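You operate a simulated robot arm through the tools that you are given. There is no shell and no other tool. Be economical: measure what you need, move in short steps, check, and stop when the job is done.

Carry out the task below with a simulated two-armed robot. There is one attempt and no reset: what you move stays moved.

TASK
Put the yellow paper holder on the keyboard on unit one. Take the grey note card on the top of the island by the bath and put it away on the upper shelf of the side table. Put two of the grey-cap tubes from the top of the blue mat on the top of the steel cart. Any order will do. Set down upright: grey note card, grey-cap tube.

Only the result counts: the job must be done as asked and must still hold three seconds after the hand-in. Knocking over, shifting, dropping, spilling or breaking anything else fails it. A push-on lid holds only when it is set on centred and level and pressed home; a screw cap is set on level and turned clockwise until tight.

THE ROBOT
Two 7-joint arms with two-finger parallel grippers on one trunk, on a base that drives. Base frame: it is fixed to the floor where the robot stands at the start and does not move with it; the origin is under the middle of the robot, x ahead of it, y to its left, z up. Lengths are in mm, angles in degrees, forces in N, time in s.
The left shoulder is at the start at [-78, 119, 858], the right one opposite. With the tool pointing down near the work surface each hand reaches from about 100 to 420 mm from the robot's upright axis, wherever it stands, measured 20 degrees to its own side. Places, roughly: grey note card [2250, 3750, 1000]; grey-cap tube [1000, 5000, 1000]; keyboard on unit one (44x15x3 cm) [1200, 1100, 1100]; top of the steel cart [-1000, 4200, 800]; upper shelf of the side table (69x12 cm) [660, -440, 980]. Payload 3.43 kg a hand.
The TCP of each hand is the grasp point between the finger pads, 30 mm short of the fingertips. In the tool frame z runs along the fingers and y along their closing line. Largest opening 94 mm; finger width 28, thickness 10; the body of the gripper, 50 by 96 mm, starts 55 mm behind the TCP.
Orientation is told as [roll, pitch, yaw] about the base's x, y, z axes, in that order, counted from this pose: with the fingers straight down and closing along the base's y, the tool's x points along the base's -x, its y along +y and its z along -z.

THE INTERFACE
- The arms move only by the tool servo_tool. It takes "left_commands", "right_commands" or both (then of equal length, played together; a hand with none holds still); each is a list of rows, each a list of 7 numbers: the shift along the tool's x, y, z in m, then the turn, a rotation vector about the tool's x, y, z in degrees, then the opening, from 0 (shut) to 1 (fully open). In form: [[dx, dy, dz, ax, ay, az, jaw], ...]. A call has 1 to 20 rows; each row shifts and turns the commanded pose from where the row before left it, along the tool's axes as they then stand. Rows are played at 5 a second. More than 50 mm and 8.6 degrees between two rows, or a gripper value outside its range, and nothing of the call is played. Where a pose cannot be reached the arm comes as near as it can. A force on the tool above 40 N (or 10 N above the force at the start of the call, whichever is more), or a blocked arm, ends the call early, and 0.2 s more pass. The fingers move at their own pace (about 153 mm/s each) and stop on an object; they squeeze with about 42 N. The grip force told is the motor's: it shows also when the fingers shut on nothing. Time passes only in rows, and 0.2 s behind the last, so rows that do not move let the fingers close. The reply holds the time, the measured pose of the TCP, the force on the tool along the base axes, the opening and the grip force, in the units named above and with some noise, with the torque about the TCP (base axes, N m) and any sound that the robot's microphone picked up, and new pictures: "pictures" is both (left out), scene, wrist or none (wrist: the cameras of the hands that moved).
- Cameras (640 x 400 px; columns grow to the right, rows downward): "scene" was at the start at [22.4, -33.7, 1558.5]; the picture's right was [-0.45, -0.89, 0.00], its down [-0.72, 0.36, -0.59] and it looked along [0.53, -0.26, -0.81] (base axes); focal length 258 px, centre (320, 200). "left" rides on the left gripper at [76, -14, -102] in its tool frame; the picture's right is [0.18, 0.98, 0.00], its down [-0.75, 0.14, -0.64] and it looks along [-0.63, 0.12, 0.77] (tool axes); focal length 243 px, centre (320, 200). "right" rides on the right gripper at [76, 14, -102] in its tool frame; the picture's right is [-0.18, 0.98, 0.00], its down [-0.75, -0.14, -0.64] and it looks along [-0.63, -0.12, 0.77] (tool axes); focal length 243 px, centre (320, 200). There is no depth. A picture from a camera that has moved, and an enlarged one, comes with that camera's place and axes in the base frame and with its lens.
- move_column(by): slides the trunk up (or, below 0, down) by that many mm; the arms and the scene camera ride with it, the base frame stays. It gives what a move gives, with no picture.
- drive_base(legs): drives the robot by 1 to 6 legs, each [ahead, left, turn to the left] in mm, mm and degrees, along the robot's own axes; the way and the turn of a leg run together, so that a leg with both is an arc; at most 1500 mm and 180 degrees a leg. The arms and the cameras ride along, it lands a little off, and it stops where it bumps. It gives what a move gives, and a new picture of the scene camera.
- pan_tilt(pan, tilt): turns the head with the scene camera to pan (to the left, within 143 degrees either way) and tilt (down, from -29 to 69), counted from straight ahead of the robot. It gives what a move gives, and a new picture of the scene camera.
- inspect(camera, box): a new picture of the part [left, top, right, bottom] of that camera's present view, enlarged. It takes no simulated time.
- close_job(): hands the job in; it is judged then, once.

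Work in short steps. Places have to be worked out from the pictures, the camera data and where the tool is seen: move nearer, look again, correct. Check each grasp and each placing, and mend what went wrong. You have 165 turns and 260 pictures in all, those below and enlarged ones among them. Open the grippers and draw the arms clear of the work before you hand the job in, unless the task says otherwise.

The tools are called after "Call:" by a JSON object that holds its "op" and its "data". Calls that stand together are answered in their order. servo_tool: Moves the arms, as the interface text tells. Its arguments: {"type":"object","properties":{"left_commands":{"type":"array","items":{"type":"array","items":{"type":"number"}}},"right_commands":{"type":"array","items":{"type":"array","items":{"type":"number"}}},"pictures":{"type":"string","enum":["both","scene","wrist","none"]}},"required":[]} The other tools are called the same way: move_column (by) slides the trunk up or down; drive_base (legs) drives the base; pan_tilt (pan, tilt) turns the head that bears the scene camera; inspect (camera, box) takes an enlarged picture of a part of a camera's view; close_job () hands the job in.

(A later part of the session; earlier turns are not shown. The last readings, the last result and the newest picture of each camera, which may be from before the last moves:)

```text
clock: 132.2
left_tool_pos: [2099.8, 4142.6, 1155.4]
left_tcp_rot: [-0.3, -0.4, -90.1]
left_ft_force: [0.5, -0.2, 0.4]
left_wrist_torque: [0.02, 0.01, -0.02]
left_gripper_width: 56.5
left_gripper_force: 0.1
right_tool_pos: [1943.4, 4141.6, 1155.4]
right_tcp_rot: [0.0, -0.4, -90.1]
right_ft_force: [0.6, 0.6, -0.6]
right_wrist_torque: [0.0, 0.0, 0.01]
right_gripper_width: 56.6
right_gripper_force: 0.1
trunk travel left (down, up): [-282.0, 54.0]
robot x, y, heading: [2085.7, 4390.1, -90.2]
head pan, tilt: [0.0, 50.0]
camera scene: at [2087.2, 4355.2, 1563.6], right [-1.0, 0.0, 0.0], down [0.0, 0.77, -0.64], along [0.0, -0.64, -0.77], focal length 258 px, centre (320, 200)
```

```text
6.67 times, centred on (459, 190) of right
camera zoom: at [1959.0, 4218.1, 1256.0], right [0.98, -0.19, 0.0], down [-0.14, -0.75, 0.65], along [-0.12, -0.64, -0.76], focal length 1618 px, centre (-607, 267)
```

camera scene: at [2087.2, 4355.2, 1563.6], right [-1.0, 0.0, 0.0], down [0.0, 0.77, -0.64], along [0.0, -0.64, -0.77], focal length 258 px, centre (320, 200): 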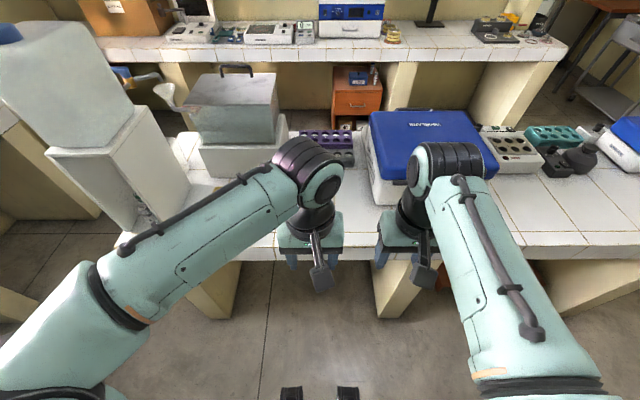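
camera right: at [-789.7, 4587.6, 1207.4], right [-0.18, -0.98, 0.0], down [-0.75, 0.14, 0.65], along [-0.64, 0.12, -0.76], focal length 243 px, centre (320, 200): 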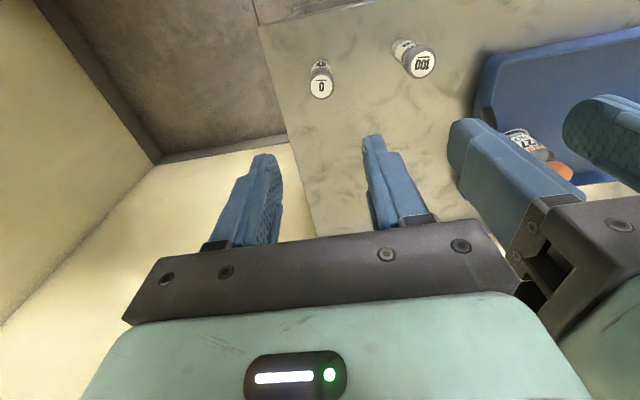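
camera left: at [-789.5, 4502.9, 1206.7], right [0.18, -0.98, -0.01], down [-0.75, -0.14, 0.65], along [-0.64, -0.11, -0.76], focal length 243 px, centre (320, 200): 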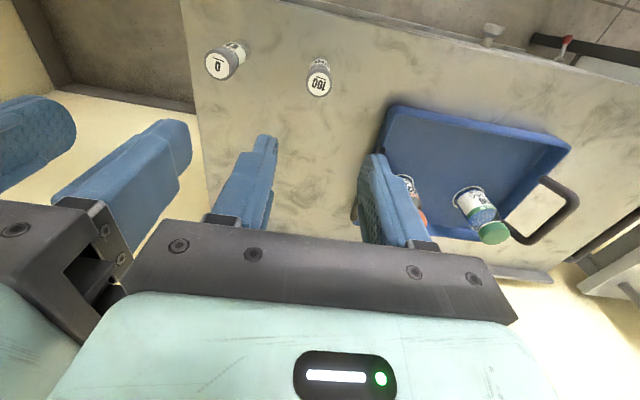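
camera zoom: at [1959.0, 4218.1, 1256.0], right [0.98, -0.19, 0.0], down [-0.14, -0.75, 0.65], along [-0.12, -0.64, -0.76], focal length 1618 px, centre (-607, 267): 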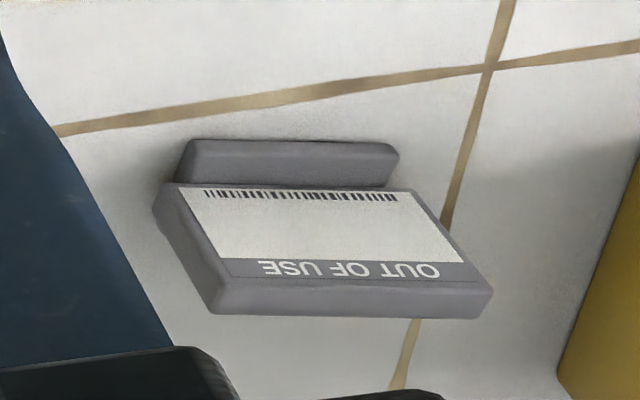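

Card is 70 mm wide along x, ~65 tall, leaning slightly, base near z≈848. I'll grip across its width with the left hand. Drive 115 mm closer first.

Call:
{"op": "drive_base", "data": {"legs": [[115, 0, 0]]}}

Call:
{"op": "servo_tool", "data": {"left_commands": [[-0.03, 0.03, 0, 0, 0, 2, 1], [-0.03, 0.03, 0, 0, 0, 3, 1], [-0.02, 0.01, 0.04, 0, 0, 0, 1], [0, 0, 0.04, 0, 0, 0, 1], [0, 0, 0.04, 0, 0, 0, 1], [0, 0, 0, 0, 0, 0, 1]], "pictures": "both"}}

```text
clock: 133.4
left_tool_pos: [2097.3, 4028.8, 1156.4]
left_tcp_rot: [-0.3, -0.4, -90.2]
left_ft_force: [-1.7, 0.5, -0.1]
left_wrist_torque: [0.01, -0.01, -0.04]
left_gripper_width: 56.5
left_gripper_force: 0.0
right_tool_pos: [1945.3, 4027.6, 1154.9]
right_tcp_rot: [0.0, -0.4, -90.0]
right_ft_force: [-0.7, -0.2, 0.2]
right_wrist_torque: [-0.01, -0.01, -0.01]
right_gripper_width: 56.1
right_gripper_force: 0.0
trunk travel left (down, up): [-282.0, 54.0]
robot x, y, heading: [2087.0, 4277.2, -89.9]
head pan, tilt: [0.0, 50.0]
camera scene: at [2087.0, 4241.5, 1563.5], right [-1.0, 0.0, 0.0], down [0.0, 0.77, -0.64], along [0.0, -0.64, -0.77], focal length 258 px, centre (320, 200)
```

scene: 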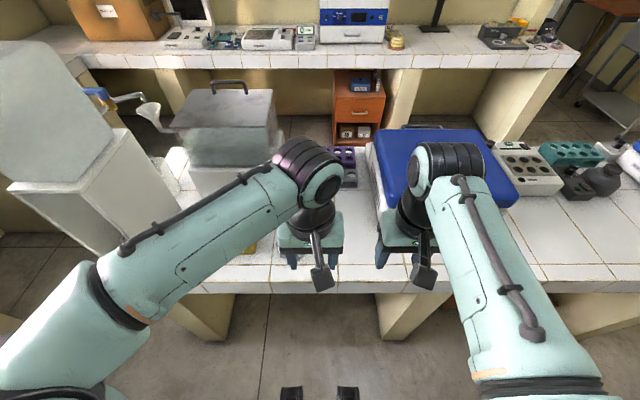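

```text
clock: 134.8
left_tool_pos: [2164.4, 3944.6, 1038.2]
left_tcp_rot: [-0.2, -0.6, -95.0]
left_ft_force: [0.3, 0.2, 0.0]
left_wrist_torque: [0.02, 0.01, 0.0]
left_gripper_width: 94.2
left_gripper_force: 0.1
right_tool_pos: [1945.5, 4027.6, 1155.4]
right_tcp_rot: [0.0, -0.4, -90.0]
right_ft_force: [-0.1, 0.3, 0.3]
right_wrist_torque: [0.0, 0.02, 0.04]
right_gripper_width: 56.7
right_gripper_force: 0.0
trunk travel left (down, up): [-282.0, 54.0]
robot x, y, heading: [2084.5, 4272.5, -89.9]
head pan, tilt: [0.0, 50.0]
camera scene: at [2087.0, 4241.8, 1563.6], right [-1.0, 0.0, 0.0], down [0.0, 0.77, -0.64], along [0.0, -0.64, -0.77], focal length 258 px, centre (320, 200)
camera left: at [2156.5, 4023.1, 1138.4], right [1.0, 0.1, -0.01], down [0.08, -0.76, 0.65], along [0.06, -0.65, -0.76], focal length 243 px, centre (320, 200)
```

scene: 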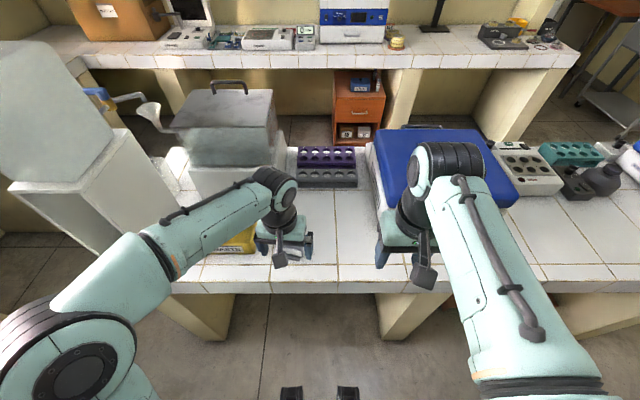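
left: 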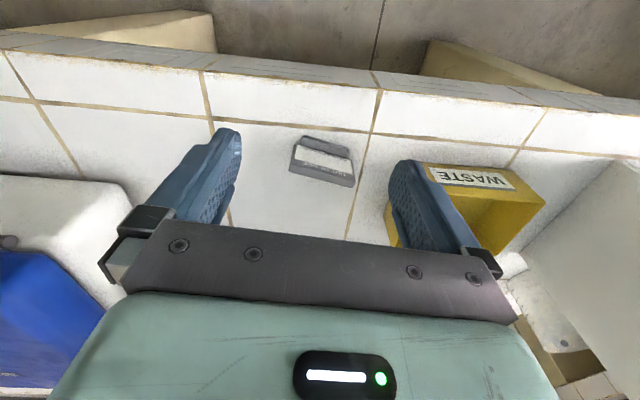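

Bin starts at x≈2290, clear. Zoom on the card from here.

Call:
{"op": "inspect", "data": {"camera": "left", "box": [260, 115, 388, 195]}}

```text
5.00 times, centred on (324, 155) of left
camera zoom: at [2156.5, 4023.1, 1138.4], right [1.0, 0.1, -0.01], down [0.08, -0.76, 0.65], along [0.06, -0.65, -0.76], focal length 1213 px, centre (300, 425)
```

zoom: 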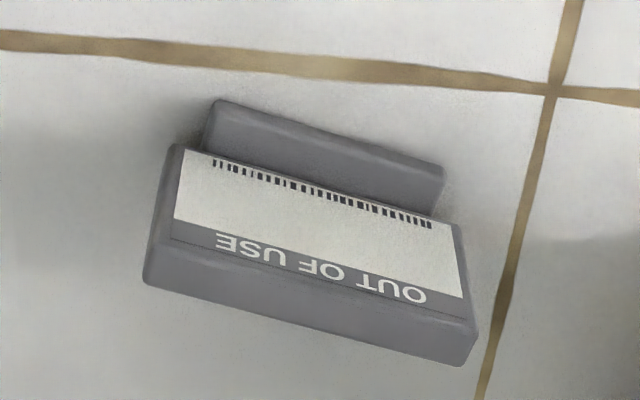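

Card yaw is about -11.7°. Rotate to match and move above its centre (2174,3869).

Call:
{"op": "servo_tool", "data": {"left_commands": [[0, 0, 0, 0, 0, 6.5, 1], [-0.024, 0.008, 0.01, 0, 0, 0, 1], [-0.024, 0.008, 0.025, 0, 0, 0, 1], [-0.0242, 0.0084, 0.025, 0, 0, 0, 1], [0, 0, 0, 0, 0, 0, 1]], "pictures": "wrist"}}

```text
clock: 136.1
left_tool_pos: [2175.7, 3869.5, 977.8]
left_tcp_rot: [-0.2, -0.5, -101.7]
left_ft_force: [-0.4, -0.2, -0.2]
left_wrist_torque: [-0.03, -0.02, -0.02]
left_gripper_width: 94.0
left_gripper_force: 0.1
right_tool_pos: [1944.9, 4025.4, 1154.8]
right_tcp_rot: [0.0, -0.4, -90.0]
right_ft_force: [-1.2, -0.1, -0.5]
right_wrist_torque: [0.02, 0.03, 0.0]
right_gripper_width: 56.3
right_gripper_force: 0.1
trunk travel left (down, up): [-282.0, 54.0]
robot x, y, heading: [2085.8, 4275.9, -90.2]
head pan, tilt: [0.0, 50.0]
camera left: at [2177.3, 3949.2, 1079.7], right [1.0, -0.02, -0.01], down [-0.01, -0.76, 0.65], along [-0.01, -0.65, -0.76], focal length 243 px, centre (320, 200)
```

left: 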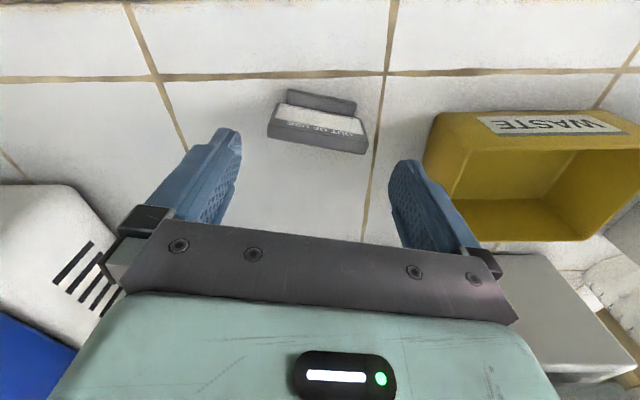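

Aligned within ~2 mm. Descend to z≈888 and close.

Call:
{"op": "servo_tool", "data": {"left_commands": [[0, -0.001, 0.03, 0, 0, 0, 1], [0, 0, 0.03, 0, 0, 0, 1], [0, 0, 0.029, 0, 0, 0, 1], [0, 0, 0, 0, 0, 0, 1], [0, 0, 0, 0, 0, 0, 0.78], [0, 0, 0, 0, 0, 0, 0.55], [0, 0, 0, 0, 0, 0, 0.55], [0, 0, 0, 0, 0, 0, 0.55]], "pictures": "wrist"}}

```text
clock: 137.8
left_tool_pos: [2168.8, 3870.5, 889.2]
left_tcp_rot: [-0.2, -0.6, -101.6]
left_ft_force: [-0.1, -0.1, -0.7]
left_wrist_torque: [-0.01, 0.02, 0.0]
left_gripper_width: 83.0
left_gripper_force: 42.0
right_tool_pos: [1943.9, 4027.4, 1154.4]
right_tcp_rot: [0.0, -0.3, -90.0]
right_ft_force: [-0.7, 0.3, -0.8]
right_wrist_torque: [-0.02, -0.04, -0.03]
right_gripper_width: 56.2
right_gripper_force: 0.1
trunk travel left (down, up): [-282.0, 54.0]
robot x, y, heading: [2085.4, 4270.4, -89.8]
head pan, tilt: [0.0, 50.0]
camera left: at [2171.8, 3949.1, 990.6], right [1.0, -0.02, -0.01], down [-0.01, -0.76, 0.65], along [-0.01, -0.65, -0.76], focal length 243 px, centre (320, 200)
```

left: 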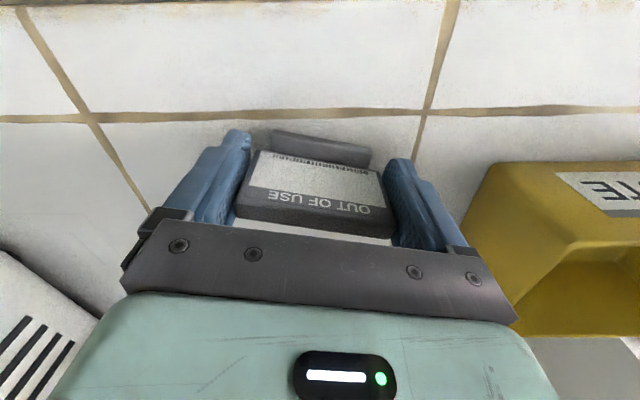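

Grip at 83 mm. Lift a little and check that the card comes along straight.

Call:
{"op": "servo_tool", "data": {"left_commands": [[0, 0, -0.02, 0, 0, 0, 0.55], [0, 0, -0.04, 0, 0, 0, 0.55], [0, 0, -0.045, 0, 0, 0, 0.55], [0, 0, 0, 0, 0, 0, 0.55]], "pictures": "both"}}

```text
clock: 138.8
left_tool_pos: [2172.3, 3871.2, 991.6]
left_tcp_rot: [-0.2, -0.7, -101.7]
left_ft_force: [0.1, -0.4, -0.1]
left_wrist_torque: [0.0, 0.04, 0.01]
left_gripper_width: 82.8
left_gripper_force: 42.1
right_tool_pos: [1945.3, 4027.0, 1154.6]
right_tcp_rot: [0.0, -0.5, -90.0]
right_ft_force: [0.5, -0.4, -1.2]
right_wrist_torque: [-0.01, -0.03, 0.01]
right_gripper_width: 56.6
right_gripper_force: 0.0
trunk travel left (down, up): [-282.0, 54.0]
robot x, y, heading: [2087.2, 4276.6, -90.0]
head pan, tilt: [0.0, 50.0]
camera scene: at [2087.0, 4241.2, 1563.6], right [-1.0, 0.0, 0.0], down [0.0, 0.77, -0.64], along [0.0, -0.64, -0.77], focal length 258 px, centre (320, 200)
camera left: at [2173.5, 3949.9, 1093.1], right [1.0, -0.02, -0.01], down [-0.01, -0.76, 0.65], along [-0.02, -0.65, -0.76], focal length 243 px, centre (320, 200)
```

scene: 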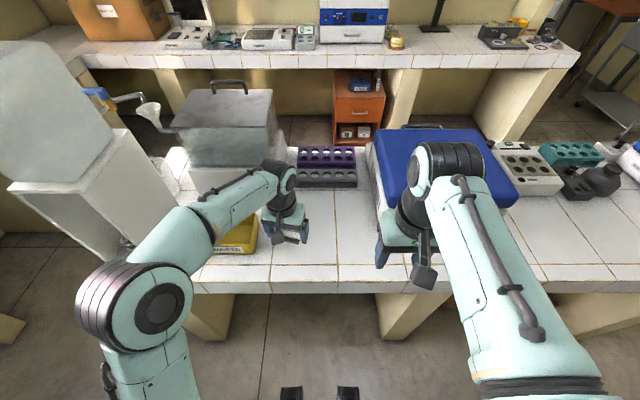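
left: 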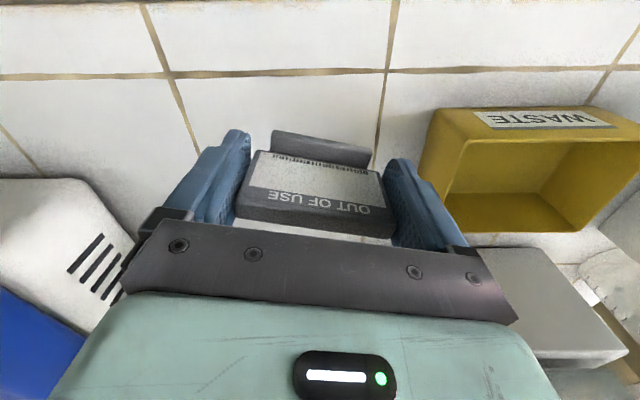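

Card held firmly. Raise and retract it, square the hand, then drive back along the aisle toward the corridor.

Call:
{"op": "servo_tool", "data": {"left_commands": [[0, 0, -0.045, 0, 0, 0, 0.55], [0, 0, -0.045, 0, 0, 0, 0.55], [0.04, 0, -0.02, 0, 0, -4, 0.55], [0.04, 0, 0, 0, 0, -4, 0.55], [0.04, -0.01, 0, 0, 0, -3.6, 0.55], [0.02, -0.01, 0, 0, 0, 0, 0.55]], "pictures": "none"}}

Call:
{"op": "drive_base", "data": {"legs": [[-125, 0, 0], [0, 0, -90], [1500, 0, 0], [780, 0, 0]]}}

Call:
{"op": "drive_base", "data": {"legs": [[0, 0, 90]]}}

```text
clock: 140.2
left_tool_pos: [2169.4, 4010.3, 1101.3]
left_tcp_rot: [-0.3, -0.6, -89.9]
left_ft_force: [-0.5, -0.9, -0.2]
left_wrist_torque: [0.02, 0.01, 0.01]
left_gripper_width: 82.8
left_gripper_force: 41.5
right_tool_pos: [1943.1, 4027.2, 1153.9]
right_tcp_rot: [0.0, -0.4, -90.0]
right_ft_force: [-0.2, -0.9, 0.2]
right_wrist_torque: [0.03, 0.0, 0.0]
right_gripper_width: 56.3
right_gripper_force: 0.1
trunk travel left (down, up): [-282.0, 54.0]
robot x, y, heading: [2086.6, 4275.8, -89.9]
head pan, tilt: [0.0, 50.0]
```

```text
clock: 156.1
left_tool_pos: [-437.2, 4320.6, 1100.6]
left_tcp_rot: [-0.3, -0.5, 179.6]
left_ft_force: [0.3, -0.5, -0.7]
left_wrist_torque: [0.01, 0.02, -0.02]
left_gripper_width: 82.9
left_gripper_force: 42.3
right_tool_pos: [-419.0, 4546.1, 1155.0]
right_tcp_rot: [-0.1, -0.4, 179.5]
right_ft_force: [-0.2, 0.6, 0.6]
right_wrist_torque: [-0.03, -0.01, -0.02]
right_gripper_width: 56.2
right_gripper_force: 0.1
trunk travel left (down, up): [-282.0, 54.0]
robot x, y, heading: [-170.6, 4404.4, 179.3]
head pan, tilt: [0.0, 50.0]
camera scene: at [-203.7, 4401.9, 1563.6], right [0.01, 1.0, 0.0], down [0.77, -0.01, -0.64], along [-0.64, 0.01, -0.77], focal length 258 px, centre (320, 200)
```

scene: 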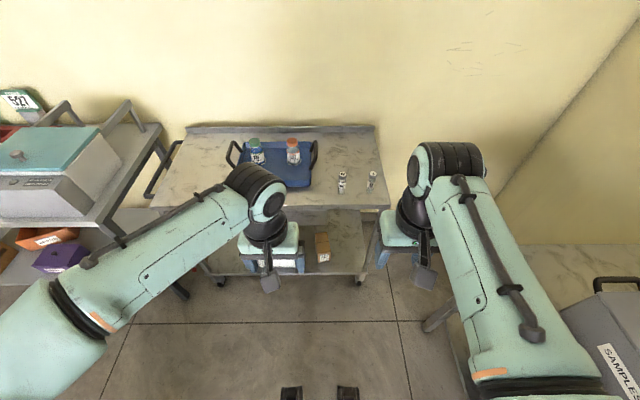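

```text
clock: 160.2
left_tool_pos: [-93.3, 4135.6, 1101.8]
left_tcp_rot: [-0.1, -0.5, -91.4]
left_ft_force: [-0.1, 0.1, -0.2]
left_wrist_torque: [0.01, 0.0, 0.0]
left_gripper_width: 83.1
left_gripper_force: 42.0
right_tool_pos: [-319.1, 4158.9, 1153.6]
right_tcp_rot: [-0.1, -0.5, -91.4]
right_ft_force: [0.9, 0.9, -0.4]
right_wrist_torque: [0.04, -0.01, -0.01]
right_gripper_width: 56.4
right_gripper_force: 0.0
trunk travel left (down, up): [-282.0, 54.0]
robot x, y, heading: [-172.8, 4402.7, -91.8]
head pan, tilt: [0.0, 50.0]
camera scene: at [-171.5, 4368.6, 1563.6], right [-1.0, 0.03, 0.0], down [0.02, 0.77, -0.64], along [-0.02, -0.64, -0.77], focal length 258 px, centre (320, 200)
```

scene: 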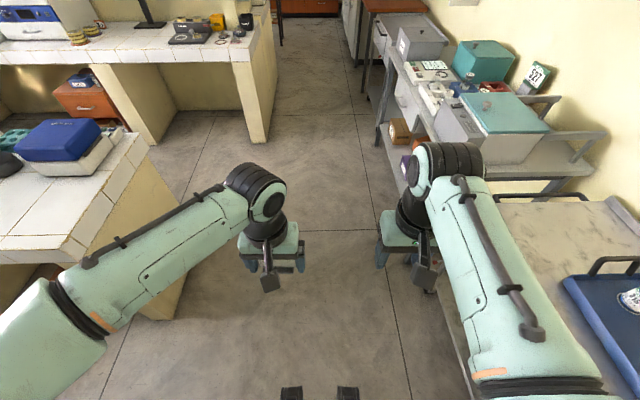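

Tubes still standing. Continue south down the corridor toward the side table.

Call:
{"op": "drive_base", "data": {"legs": [[0, 0, 1.5], [1500, 40, 0], [1300, 0, 0]]}}

Call:
{"op": "drive_base", "data": {"legs": [[1150, 0, 0]]}}

Call:
{"op": "pan_tilt", "data": {"pan": 35, "tilt": 35}}

```text
refused: leg 2 is longer than a leg can be; nothing moved
```

```text
clock: 166.2
left_tool_pos: [-120.6, 2964.3, 1101.2]
left_tcp_rot: [-0.3, -0.5, -91.0]
left_ft_force: [0.1, 0.6, -0.2]
left_wrist_torque: [-0.01, 0.01, 0.0]
left_gripper_width: 82.7
left_gripper_force: 42.6
right_tool_pos: [-345.2, 2985.0, 1154.7]
right_tcp_rot: [0.0, -0.4, -91.1]
right_ft_force: [0.1, 0.2, -0.5]
right_wrist_torque: [0.01, 0.01, -0.01]
right_gripper_width: 56.4
right_gripper_force: 0.1
trunk travel left (down, up): [-282.0, 54.0]
robot x, y, heading: [-196.4, 3229.3, -91.0]
head pan, tilt: [0.0, 50.0]
camera scene: at [-199.4, 3197.0, 1563.6], right [-1.0, 0.02, 0.0], down [0.02, 0.77, -0.64], along [-0.01, -0.64, -0.77], focal length 258 px, centre (320, 200)
```

scene: 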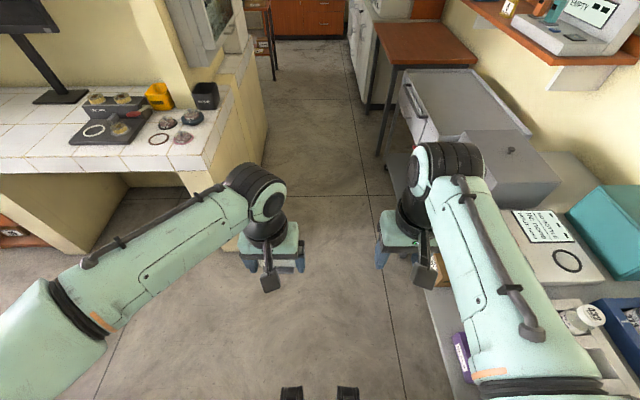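

```text
clock: 167.2
left_tool_pos: [-122.1, 2964.8, 1102.7]
left_tcp_rot: [-0.2, -0.5, -90.9]
left_ft_force: [0.9, 0.3, -0.2]
left_wrist_torque: [-0.04, 0.02, 0.02]
left_gripper_width: 82.9
left_gripper_force: 41.9
right_tool_pos: [-345.1, 2985.0, 1154.6]
right_tcp_rot: [0.0, -0.4, -91.1]
right_ft_force: [0.0, -0.6, 0.4]
right_wrist_torque: [0.03, -0.01, 0.0]
right_gripper_width: 56.5
right_gripper_force: 0.1
trunk travel left (down, up): [-282.0, 54.0]
robot x, y, heading: [-198.6, 3231.5, -91.2]
head pan, tilt: [35.0, 35.0]
camera scene: at [-148.9, 3200.8, 1585.3], right [-0.83, -0.56, 0.0], down [-0.32, 0.48, -0.82], along [0.45, -0.68, -0.57], focal length 258 px, centre (320, 200)
```

scene: 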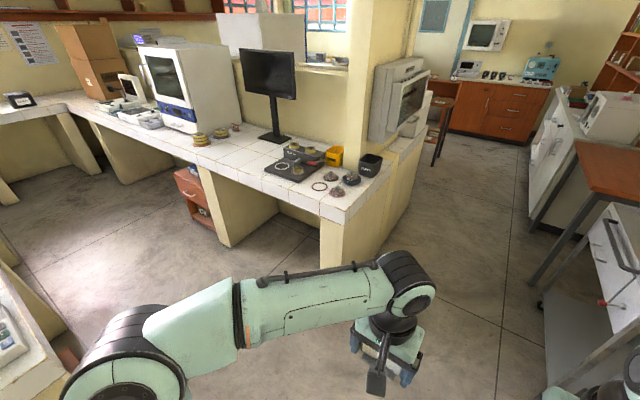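

Corridor is snug; the earlier run at x≈-231 was clear, so I follow that line.

Call:
{"op": "drive_base", "data": {"legs": [[0, -32, 1.1], [1400, 0, 0], [1400, 0, 0]]}}

Call:
{"op": "pan_tilt", "data": {"pan": 45, "tilt": 40}}

```text
clock: 181.3
left_tool_pos: [-112.3, 179.8, 1101.5]
left_tcp_rot: [-0.3, -0.5, -88.5]
left_ft_force: [0.5, 0.8, -0.3]
left_wrist_torque: [-0.02, 0.02, 0.0]
left_gripper_width: 83.1
left_gripper_force: 42.1
right_tool_pos: [-339.8, 190.6, 1154.2]
right_tcp_rot: [0.0, -0.4, -88.5]
right_ft_force: [-0.2, -0.7, 0.3]
right_wrist_torque: [-0.03, 0.04, 0.0]
right_gripper_width: 56.9
right_gripper_force: 0.0
trunk travel left (down, up): [-282.0, 54.0]
robot x, y, heading: [-204.2, 443.8, -88.9]
head pan, tilt: [35.0, 35.0]
camera scene: at [-151.8, 415.5, 1585.3], right [-0.81, -0.59, 0.0], down [-0.34, 0.46, -0.82], along [0.49, -0.66, -0.57], focal length 258 px, centre (320, 200)
```

scene: 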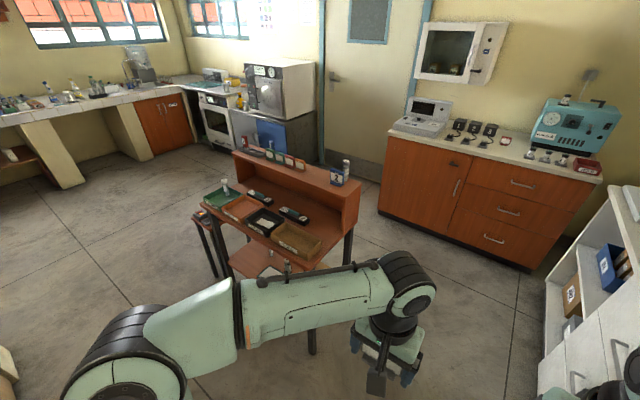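

```text
clock: 182.0
left_tool_pos: [-113.4, 180.3, 1102.2]
left_tcp_rot: [-0.3, -0.6, -88.5]
left_ft_force: [-0.2, -0.9, 0.8]
left_wrist_torque: [-0.01, 0.02, 0.02]
left_gripper_width: 83.0
left_gripper_force: 42.1
right_tool_pos: [-338.1, 192.1, 1154.7]
right_tcp_rot: [0.0, -0.4, -88.5]
right_ft_force: [1.0, 0.2, -1.1]
right_wrist_torque: [0.02, 0.01, -0.01]
right_gripper_width: 56.6
right_gripper_force: 0.0
trunk travel left (down, up): [-282.0, 54.0]
robot x, y, heading: [-202.8, 440.7, -88.6]
head pan, tilt: [45.0, 40.0]
camera scene: at [-142.5, 427.7, 1577.8], right [-0.69, -0.72, 0.0], down [-0.46, 0.44, -0.77], along [0.55, -0.53, -0.64], focal length 258 px, centre (320, 200)
```

scene: 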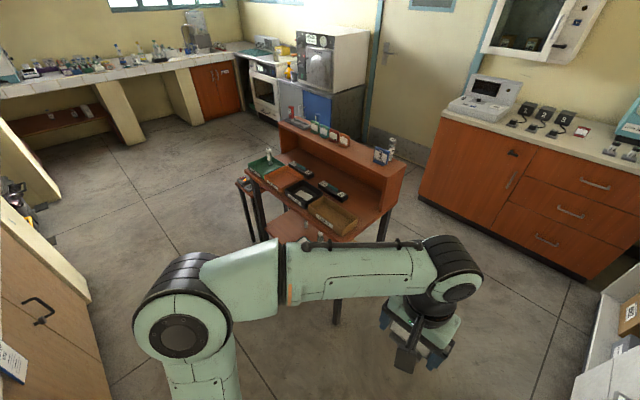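

Call:
{"op": "inspect", "data": {"camera": "scene", "box": [240, 100, 416, 210]}}

```text
3.64 times, centred on (328, 155) of scene
camera zoom: at [-142.5, 427.7, 1577.8], right [-0.69, -0.72, 0.0], down [-0.46, 0.44, -0.77], along [0.55, -0.53, -0.64], focal length 940 px, centre (291, 364)
```

zoom: 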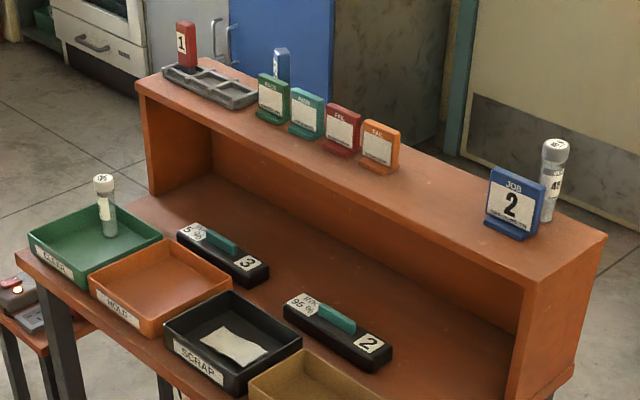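

The ledge has a gap between the orange card and blue JOB 2 card (x≈400–560). Access is better from the south side; I drive round the table's near end.

Call:
{"op": "drive_base", "data": {"legs": [[1300, 0, 0], [0, 0, 88.6], [690, 0, 0]]}}

Call:
{"op": "drive_base", "data": {"legs": [[0, 0, 90]]}}

Call:
{"op": "pan_tilt", "data": {"pan": 0, "tilt": 50}}

```text
clock: 195.7
left_tool_pos: [779.7, -750.4, 1101.3]
left_tcp_rot: [-0.2, -0.4, 1.5]
left_ft_force: [0.2, -0.3, -0.1]
left_wrist_torque: [0.0, 0.02, 0.0]
left_gripper_width: 82.8
left_gripper_force: 41.7
right_tool_pos: [769.3, -977.7, 1154.5]
right_tcp_rot: [0.1, -0.4, 1.4]
right_ft_force: [0.8, -0.4, -0.3]
right_wrist_torque: [-0.03, -0.02, -0.06]
right_gripper_width: 56.5
right_gripper_force: 0.0
trunk travel left (down, up): [-282.0, 54.0]
robot x, y, heading: [516.8, -841.5, 1.3]
head pan, tilt: [45.0, 40.0]
camera scene: at [532.8, -783.0, 1577.7], right [0.72, -0.69, 0.0], down [-0.44, -0.46, -0.77], along [0.53, 0.55, -0.64], focal length 258 px, centre (320, 200)
```

scene: 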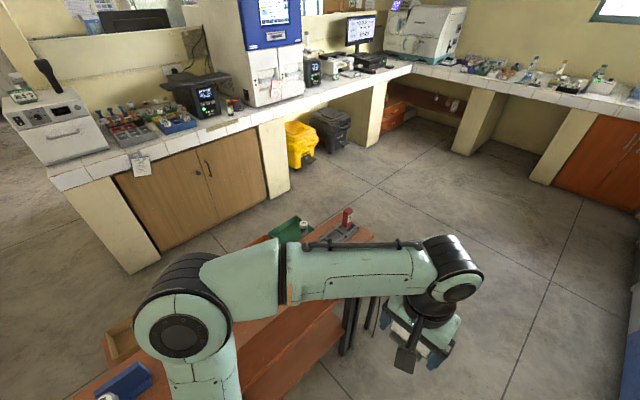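

```text
clock: 200.0
left_tool_pos: [418.9, -580.4, 1101.6]
left_tcp_rot: [-0.2, -0.6, 92.8]
left_ft_force: [-0.6, -0.2, -0.2]
left_wrist_torque: [-0.01, -0.02, 0.03]
left_gripper_width: 82.7
left_gripper_force: 41.6
right_tool_pos: [647.1, -588.2, 1154.8]
right_tcp_rot: [-0.1, -0.4, 92.7]
right_ft_force: [-0.3, -0.4, -0.4]
right_wrist_torque: [-0.02, -0.04, -0.02]
right_gripper_width: 56.4
right_gripper_force: 0.1
trunk travel left (down, up): [-282.0, 54.0]
robot x, y, heading: [516.1, -844.3, 92.8]
head pan, tilt: [45.0, 40.0]
camera scene: at [457.2, -830.3, 1577.8], right [0.67, 0.74, 0.0], down [0.48, -0.43, -0.77], along [-0.57, 0.52, -0.64], focal length 258 px, centre (320, 200)
```

scene: 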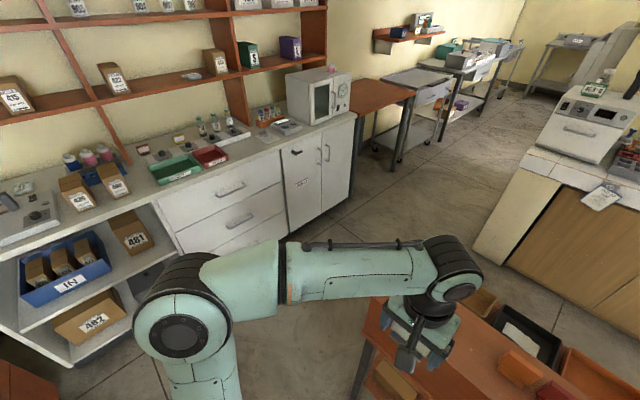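

```text
clock: 201.1
left_tool_pos: [420.2, -581.6, 1102.3]
left_tcp_rot: [-0.4, -0.6, 92.8]
left_ft_force: [0.0, -0.3, -0.7]
left_wrist_torque: [0.01, -0.04, -0.01]
left_gripper_width: 83.0
left_gripper_force: 41.5
right_tool_pos: [646.3, -586.3, 1156.7]
right_tcp_rot: [0.0, -0.4, 92.8]
right_ft_force: [-0.7, 0.4, 0.2]
right_wrist_torque: [0.0, 0.01, -0.05]
right_gripper_width: 56.4
right_gripper_force: 0.1
trunk travel left (down, up): [-282.0, 54.0]
robot x, y, heading: [518.1, -841.2, 92.5]
head pan, tilt: [0.0, 50.0]
camera scene: at [516.3, -810.6, 1563.6], right [1.0, 0.05, 0.0], down [0.04, -0.77, -0.64], along [-0.03, 0.64, -0.77], focal length 258 px, centre (320, 200)
```

scene: 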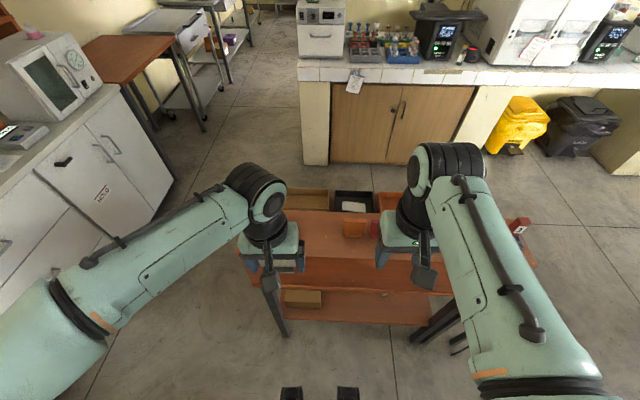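

Now behind the ledge. View through both wrist cameras to locate the gap and height.

Call:
{"op": "inspect", "data": {"camera": "left", "box": [0, 0, 640, 400]}}

Call:
{"op": "inspect", "data": {"camera": "right", "box": [0, 0, 640, 400]}}

```text
1.00 times, centred on (320, 200) of left (not enlarged: the box is as wide or as high as the picture)
camera zoom: at [437.1, -657.4, 1203.3], right [-0.97, -0.23, -0.01], down [-0.18, 0.74, 0.65], along [-0.15, 0.63, -0.76], focal length 243 px, centre (320, 200)
```

zoom: 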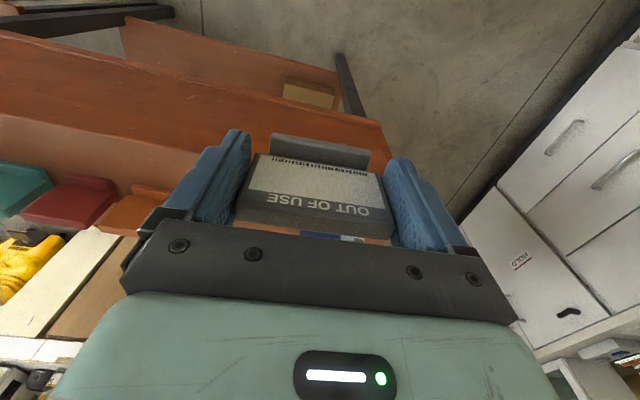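

```text
1.00 times, centred on (320, 200) of right (not enlarged: the box is as wide or as high as the picture)
camera zoom: at [635.2, -664.8, 1256.1], right [-0.99, 0.14, 0.0], down [0.1, 0.76, 0.65], along [0.09, 0.64, -0.76], focal length 243 px, centre (320, 200)
```

zoom: 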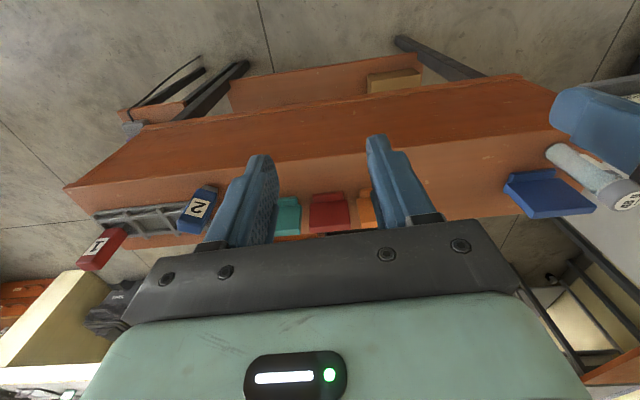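

Ledge top estimated ≈970, y from -372 to -495; gap x≈400–560. Raise the card, square up the base and go 50 mm closer.

Call:
{"op": "servo_tool", "data": {"left_commands": [[0, 0, -0.03, 0, 0, 0, 0.55], [0, -0.02, -0.02, 0, 0, 0, 0.55], [0, -0.02, 0, 0, 0, 0, 0.55]], "pictures": "none"}}

Call:
{"op": "drive_base", "data": {"legs": [[50, 0, -2.5]]}}

Call:
{"op": "inspect", "data": {"camera": "left", "box": [0, 0, 640, 400]}}

Call:
{"op": "inspect", "data": {"camera": "right", "box": [0, 0, 640, 400]}}

```text
clock: 201.9
left_tool_pos: [458.9, -578.2, 1151.8]
left_tcp_rot: [-0.3, -0.5, 92.8]
left_ft_force: [0.5, -0.2, -0.3]
left_wrist_torque: [-0.02, 0.01, 0.0]
left_gripper_width: 83.0
left_gripper_force: 42.0
right_tool_pos: [645.9, -588.2, 1154.3]
right_tcp_rot: [0.0, -0.4, 92.8]
right_ft_force: [-0.5, 0.3, -0.2]
right_wrist_torque: [0.0, -0.02, 0.0]
right_gripper_width: 56.3
right_gripper_force: 0.0
trunk travel left (down, up): [-282.0, 54.0]
robot x, y, heading: [518.0, -843.3, 92.9]
head pan, tilt: [0.0, 50.0]
```

```text
clock: 202.8
left_tool_pos: [468.0, -526.0, 1151.5]
left_tcp_rot: [-0.3, -0.5, 90.3]
left_ft_force: [0.0, 0.8, 0.5]
left_wrist_torque: [-0.03, 0.02, 0.03]
left_gripper_width: 82.8
left_gripper_force: 41.9
right_tool_pos: [655.1, -543.6, 1155.5]
right_tcp_rot: [-0.1, -0.3, 90.3]
right_ft_force: [0.3, -0.1, 0.5]
right_wrist_torque: [-0.05, -0.01, 0.0]
right_gripper_width: 56.4
right_gripper_force: 0.1
trunk travel left (down, up): [-282.0, 54.0]
robot x, y, heading: [516.4, -793.1, 90.3]
head pan, tilt: [0.0, 50.0]
camera scene: at [516.5, -760.7, 1563.5], right [1.0, 0.0, 0.0], down [0.0, -0.77, -0.64], along [0.0, 0.64, -0.77], focal length 258 px, centre (320, 200)
```

scene: 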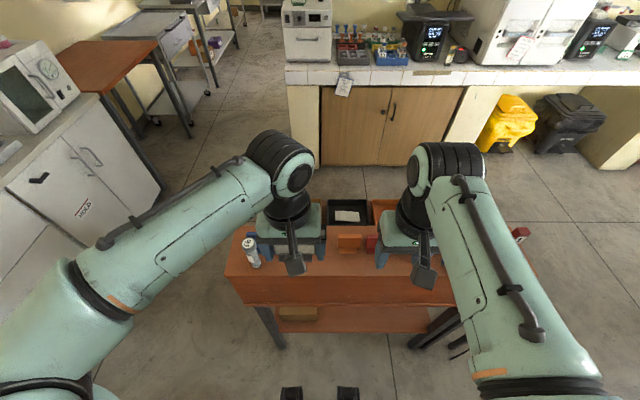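

```text
1.00 times, centred on (320, 200) of left (not enlarged: the box is as wide or as high as the picture)
camera zoom: at [482.5, -603.3, 1252.8], right [-0.98, -0.19, -0.01], down [-0.15, 0.75, 0.65], along [-0.12, 0.64, -0.76], focal length 243 px, centre (320, 200)
```

zoom: 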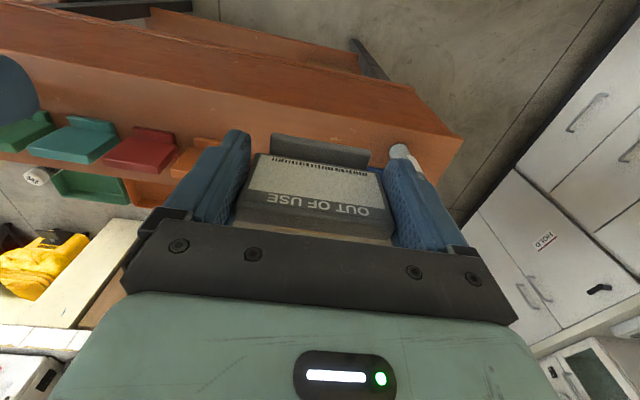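

```text
1.00 times, centred on (320, 200) of right (not enlarged: the box is as wide or as high as the picture)
camera zoom: at [641.4, -620.5, 1255.9], right [-0.98, 0.18, 0.0], down [0.14, 0.75, 0.65], along [0.12, 0.64, -0.76], focal length 243 px, centre (320, 200)
```

zoom: 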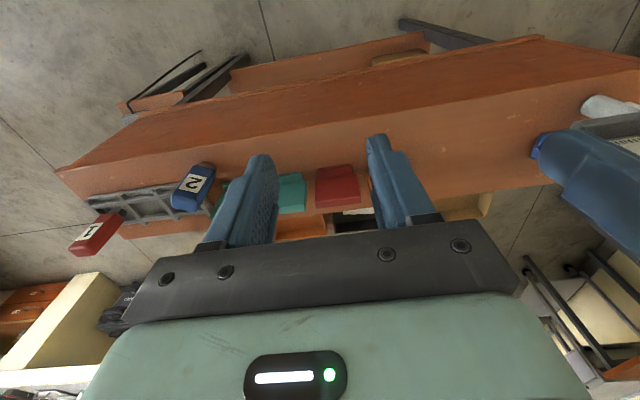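

Call:
{"op": "inspect", "data": {"camera": "scene", "box": [220, 210, 396, 320]}}

```text
3.64 times, centred on (308, 265) of scene
camera zoom: at [516.5, -760.7, 1563.5], right [1.0, 0.0, 0.0], down [0.0, -0.77, -0.64], along [0.0, 0.64, -0.77], focal length 940 px, centre (364, -36)
```

zoom: 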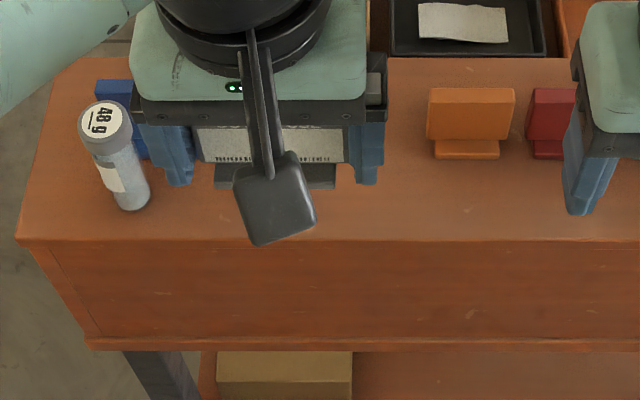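

Ledge: top z≈980, y -509..-367; orange card starts x≈557, blue ends ≈400. Move the card over (478,-436) staying high.

Call:
{"op": "servo_tool", "data": {"left_commands": [[-0.03, -0.005, 0, 0, 0, 0, 0.55], [-0.03, -0.005, 0, 0, 0, 0, 0.55], [-0.03, 0, 0, 0, 0, 0, 0.55], [0, 0, 0.03, 0, 0, 0, 0.55], [0, 0, 0, 0, 0, 0, 0.55]], "pictures": "both"}}

Call:
{"op": "inspect", "data": {"camera": "scene", "box": [220, 180, 396, 290]}}

```text
clock: 204.0
left_tool_pos: [481.2, -436.0, 1121.6]
left_tcp_rot: [-0.3, -0.6, 90.3]
left_ft_force: [-0.1, 0.9, -0.1]
left_wrist_torque: [-0.01, 0.01, 0.0]
left_gripper_width: 82.8
left_gripper_force: 42.5
right_tool_pos: [654.1, -543.7, 1154.5]
right_tcp_rot: [0.1, -0.4, 90.3]
right_ft_force: [-0.5, 1.3, 0.6]
right_wrist_torque: [-0.02, 0.0, 0.0]
right_gripper_width: 56.3
right_gripper_force: 0.0
trunk travel left (down, up): [-282.0, 54.0]
robot x, y, heading: [516.2, -794.4, 90.4]
head pan, tilt: [0.0, 50.0]
camera scene: at [516.8, -761.0, 1563.6], right [1.0, 0.0, 0.0], down [0.0, -0.77, -0.64], along [0.0, 0.64, -0.77], focal length 258 px, centre (320, 200)
camera left: at [493.9, -512.9, 1224.0], right [-0.98, -0.19, -0.01], down [-0.15, 0.75, 0.65], along [-0.12, 0.64, -0.76], focal length 243 px, centre (320, 200)
```

scene: 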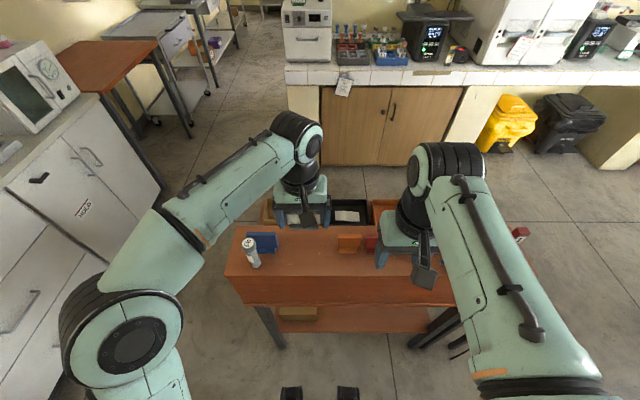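
left: 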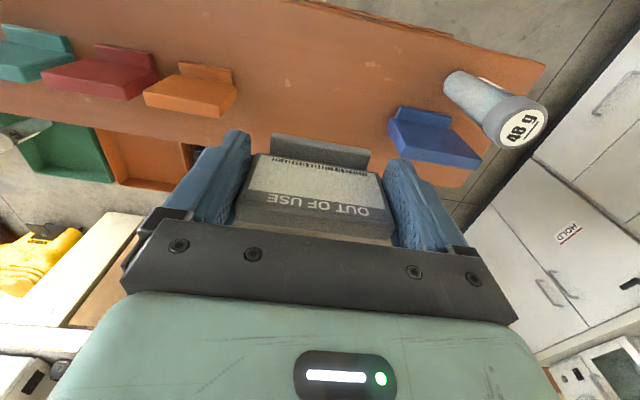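

```text
3.64 times, centred on (308, 235) of scene
camera zoom: at [516.8, -761.0, 1563.6], right [1.0, 0.0, 0.0], down [0.0, -0.77, -0.64], along [0.0, 0.64, -0.77], focal length 940 px, centre (364, 73)
```

zoom: 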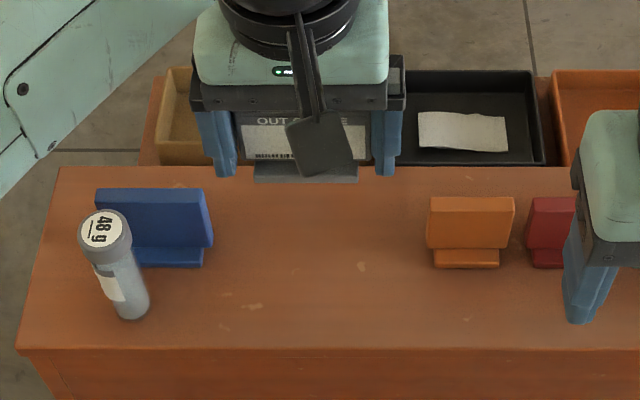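

Blue ends at x≈415, orange starts ≈559: shift to x≈487, lower to z≈1050.

Call:
{"op": "servo_tool", "data": {"left_commands": [[0, -0.006, 0.02, 0, 0, 0, 0.55], [0, 0, 0.03, 0, 0, 0, 0.55], [0, 0, 0.022, 0, 0, 0, 0.55], [0, 0, 0, 0, 0, 0, 0.55]], "pictures": "wrist"}}

Call:
{"op": "inspect", "data": {"camera": "scene", "box": [220, 180, 396, 290]}}

```text
clock: 205.0
left_tool_pos: [485.5, -437.0, 1049.0]
left_tcp_rot: [-0.4, -0.6, 90.4]
left_ft_force: [0.3, 0.0, -0.2]
left_wrist_torque: [0.02, 0.03, 0.01]
left_gripper_width: 82.8
left_gripper_force: 41.9
right_tool_pos: [655.4, -544.4, 1154.2]
right_tcp_rot: [0.0, -0.4, 90.3]
right_ft_force: [-0.1, 1.1, 1.1]
right_wrist_torque: [0.02, -0.01, -0.01]
right_gripper_width: 56.4
right_gripper_force: 0.1
trunk travel left (down, up): [-282.0, 54.0]
robot x, y, heading: [513.3, -798.0, 90.5]
head pan, tilt: [0.0, 50.0]
camera left: at [499.5, -513.5, 1150.7], right [-0.98, -0.19, -0.01], down [-0.15, 0.75, 0.65], along [-0.12, 0.64, -0.76], focal length 243 px, centre (320, 200)
```

left: 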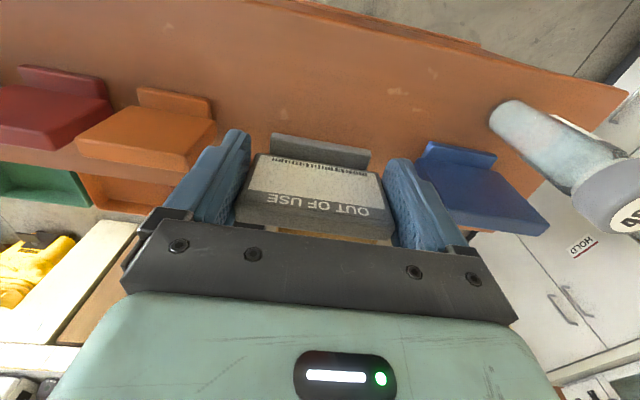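

```text
3.64 times, centred on (308, 235) of scene
camera zoom: at [516.7, -761.3, 1563.6], right [1.0, 0.0, 0.0], down [0.0, -0.77, -0.64], along [0.0, 0.64, -0.77], focal length 940 px, centre (364, 73)
```

zoom: 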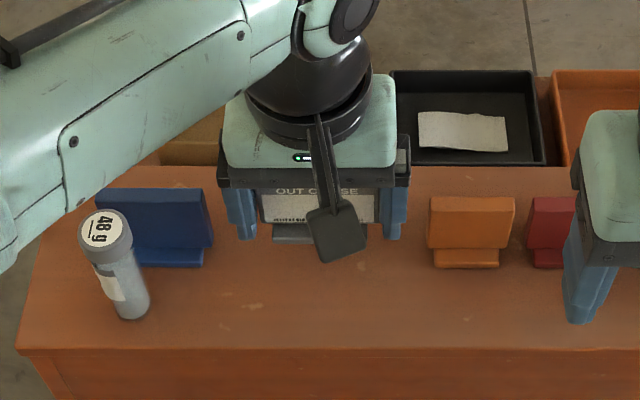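

Clearances fine. Lower to just above contact, then in small steps.

Call:
{"op": "servo_tool", "data": {"left_commands": [[0, 0, 0.01, 0, 0, 0, 0.55], [0, 0, 0.008, 0, 0, 0, 0.55], [0, 0, 0.003, 0, 0, 0, 0.55], [0, 0, 0, 0, 0, 0, 0.55]], "pictures": "wrist"}}

Call:
{"op": "servo_tool", "data": {"left_commands": [[0, 0, 0.002, 0, 0, 0, 0.55], [0, 0, 0.002, 0, 0, 0, 0.55], [0, 0, 0, 0, 0, 0, 0.55]], "pictures": "none"}}

```text
clock: 206.0
left_tool_pos: [484.3, -437.5, 1029.6]
left_tcp_rot: [-0.3, -0.5, 90.2]
left_ft_force: [0.1, -0.5, -0.3]
left_wrist_torque: [0.02, 0.01, -0.02]
left_gripper_width: 82.9
left_gripper_force: 42.1
right_tool_pos: [655.9, -544.1, 1154.4]
right_tcp_rot: [0.0, -0.5, 90.4]
right_ft_force: [-0.5, 0.4, -0.3]
right_wrist_torque: [0.01, 0.0, 0.0]
right_gripper_width: 56.7
right_gripper_force: 0.1
trunk travel left (down, up): [-282.0, 54.0]
robot x, y, heading: [516.8, -793.1, 90.1]
head pan, tilt: [0.0, 50.0]
camera left: at [498.9, -513.2, 1131.0], right [-0.98, -0.19, -0.01], down [-0.15, 0.75, 0.65], along [-0.12, 0.64, -0.76], focal length 243 px, centre (320, 200)
```

left: 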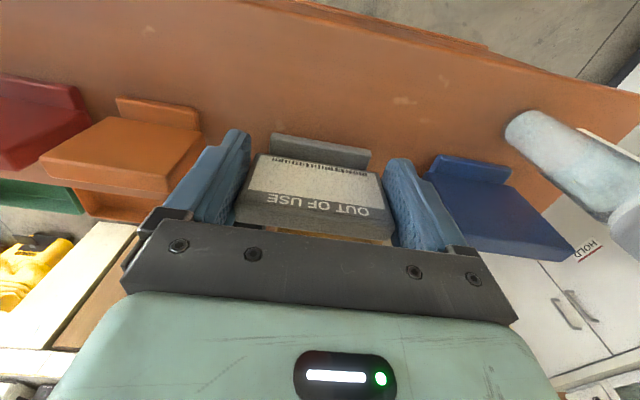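

```text
clock: 206.8
left_tool_pos: [484.8, -438.0, 1025.1]
left_tcp_rot: [-0.3, -0.5, 90.3]
left_ft_force: [0.4, -0.6, -1.0]
left_wrist_torque: [-0.02, -0.01, -0.02]
left_gripper_width: 83.0
left_gripper_force: 42.2
right_tool_pos: [655.4, -544.1, 1154.5]
right_tcp_rot: [0.0, -0.4, 90.3]
right_ft_force: [-0.2, -0.4, 0.3]
right_wrist_torque: [0.02, 0.0, 0.0]
right_gripper_width: 56.5
right_gripper_force: 0.1
trunk travel left (down, up): [-282.0, 54.0]
robot x, y, heading: [516.4, -794.0, 90.3]
head pan, tilt: [0.0, 50.0]
```

No contact yet; keep lowering in 2 mm steps.

Call:
{"op": "servo_tool", "data": {"left_commands": [[0, 0, 0.002, 0, 0, 0, 0.55], [0, 0, 0.002, 0, 0, 0, 0.55], [0, 0, 0, 0, 0, 0, 0.55]], "pictures": "none"}}

Call:
{"op": "servo_tool", "data": {"left_commands": [[0, 0, 0.002, 0, 0, 0, 0.55], [0, 0, 0, 0, 0, 0, 0.55]], "pictures": "wrist"}}

```text
clock: 207.6
left_tool_pos: [485.7, -435.9, 1020.7]
left_tcp_rot: [-0.2, -0.4, 90.3]
left_ft_force: [-0.8, 0.9, -0.6]
left_wrist_torque: [0.01, 0.01, -0.03]
left_gripper_width: 82.7
left_gripper_force: 42.0
right_tool_pos: [655.0, -544.7, 1154.8]
right_tcp_rot: [0.0, -0.4, 90.3]
right_ft_force: [-0.2, 1.5, -0.4]
right_wrist_torque: [-0.01, 0.02, 0.03]
right_gripper_width: 56.5
right_gripper_force: 0.0
trunk travel left (down, up): [-282.0, 54.0]
robot x, y, heading: [513.4, -793.1, 90.2]
head pan, tilt: [0.0, 50.0]
```

```text
clock: 208.2
left_tool_pos: [484.1, -436.1, 1018.8]
left_tcp_rot: [-0.3, -0.7, 90.3]
left_ft_force: [-0.3, -0.6, -0.5]
left_wrist_torque: [0.0, 0.02, 0.0]
left_gripper_width: 82.8
left_gripper_force: 41.7
right_tool_pos: [656.2, -545.2, 1155.2]
right_tcp_rot: [-0.1, -0.4, 90.3]
right_ft_force: [0.2, 1.0, 0.6]
right_wrist_torque: [-0.01, -0.01, 0.03]
right_gripper_width: 56.2
right_gripper_force: 0.0
trunk travel left (down, up): [-282.0, 54.0]
robot x, y, heading: [516.9, -791.9, 90.0]
head pan, tilt: [0.0, 50.0]
camera left: at [499.3, -512.7, 1120.5], right [-0.98, -0.19, -0.01], down [-0.15, 0.75, 0.65], along [-0.12, 0.64, -0.76], focal length 243 px, centre (320, 200)
```

left: 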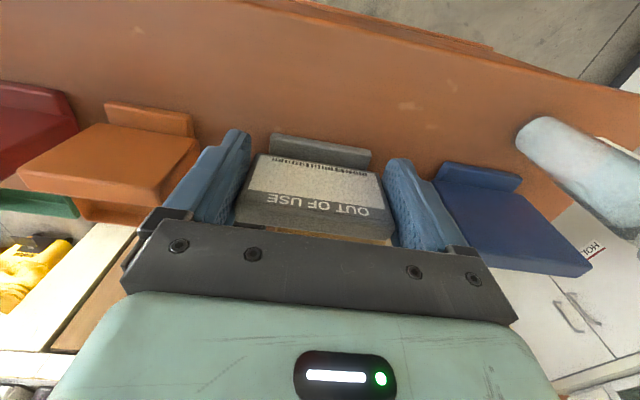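

Call:
{"op": "servo_tool", "data": {"left_commands": [[0, 0, 0.002, 0, 0, 0, 0.55], [0, 0, 0.002, 0, 0, 0, 0.55], [0, 0, 0, 0, 0, 0, 0.55]], "pictures": "none"}}

Call:
{"op": "inspect", "data": {"camera": "scene", "box": [260, 200, 372, 270]}}

```text
clock: 209.0
left_tool_pos: [484.6, -437.0, 1018.9]
left_tcp_rot: [-0.5, -1.0, 90.3]
left_ft_force: [-0.9, -0.4, 33.0]
left_wrist_torque: [0.02, 0.53, -0.03]
left_gripper_width: 83.0
left_gripper_force: 42.1
right_tool_pos: [656.7, -545.8, 1156.4]
right_tcp_rot: [0.0, -0.6, 90.3]
right_ft_force: [-0.7, 0.3, -1.2]
right_wrist_torque: [0.0, 0.02, 0.01]
right_gripper_width: 56.4
right_gripper_force: 0.1
trunk travel left (down, up): [-282.0, 54.0]
robot x, y, heading: [516.5, -792.7, 90.3]
head pan, tilt: [0.0, 50.0]
```

```text
5.71 times, centred on (316, 235) of scene
camera zoom: at [516.8, -763.2, 1563.9], right [1.0, 0.0, 0.0], down [0.0, -0.77, -0.64], along [0.0, 0.64, -0.77], focal length 1477 px, centre (343, 0)
```

zoom: 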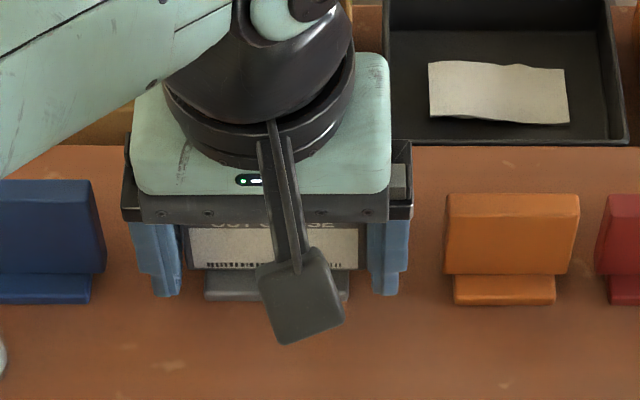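

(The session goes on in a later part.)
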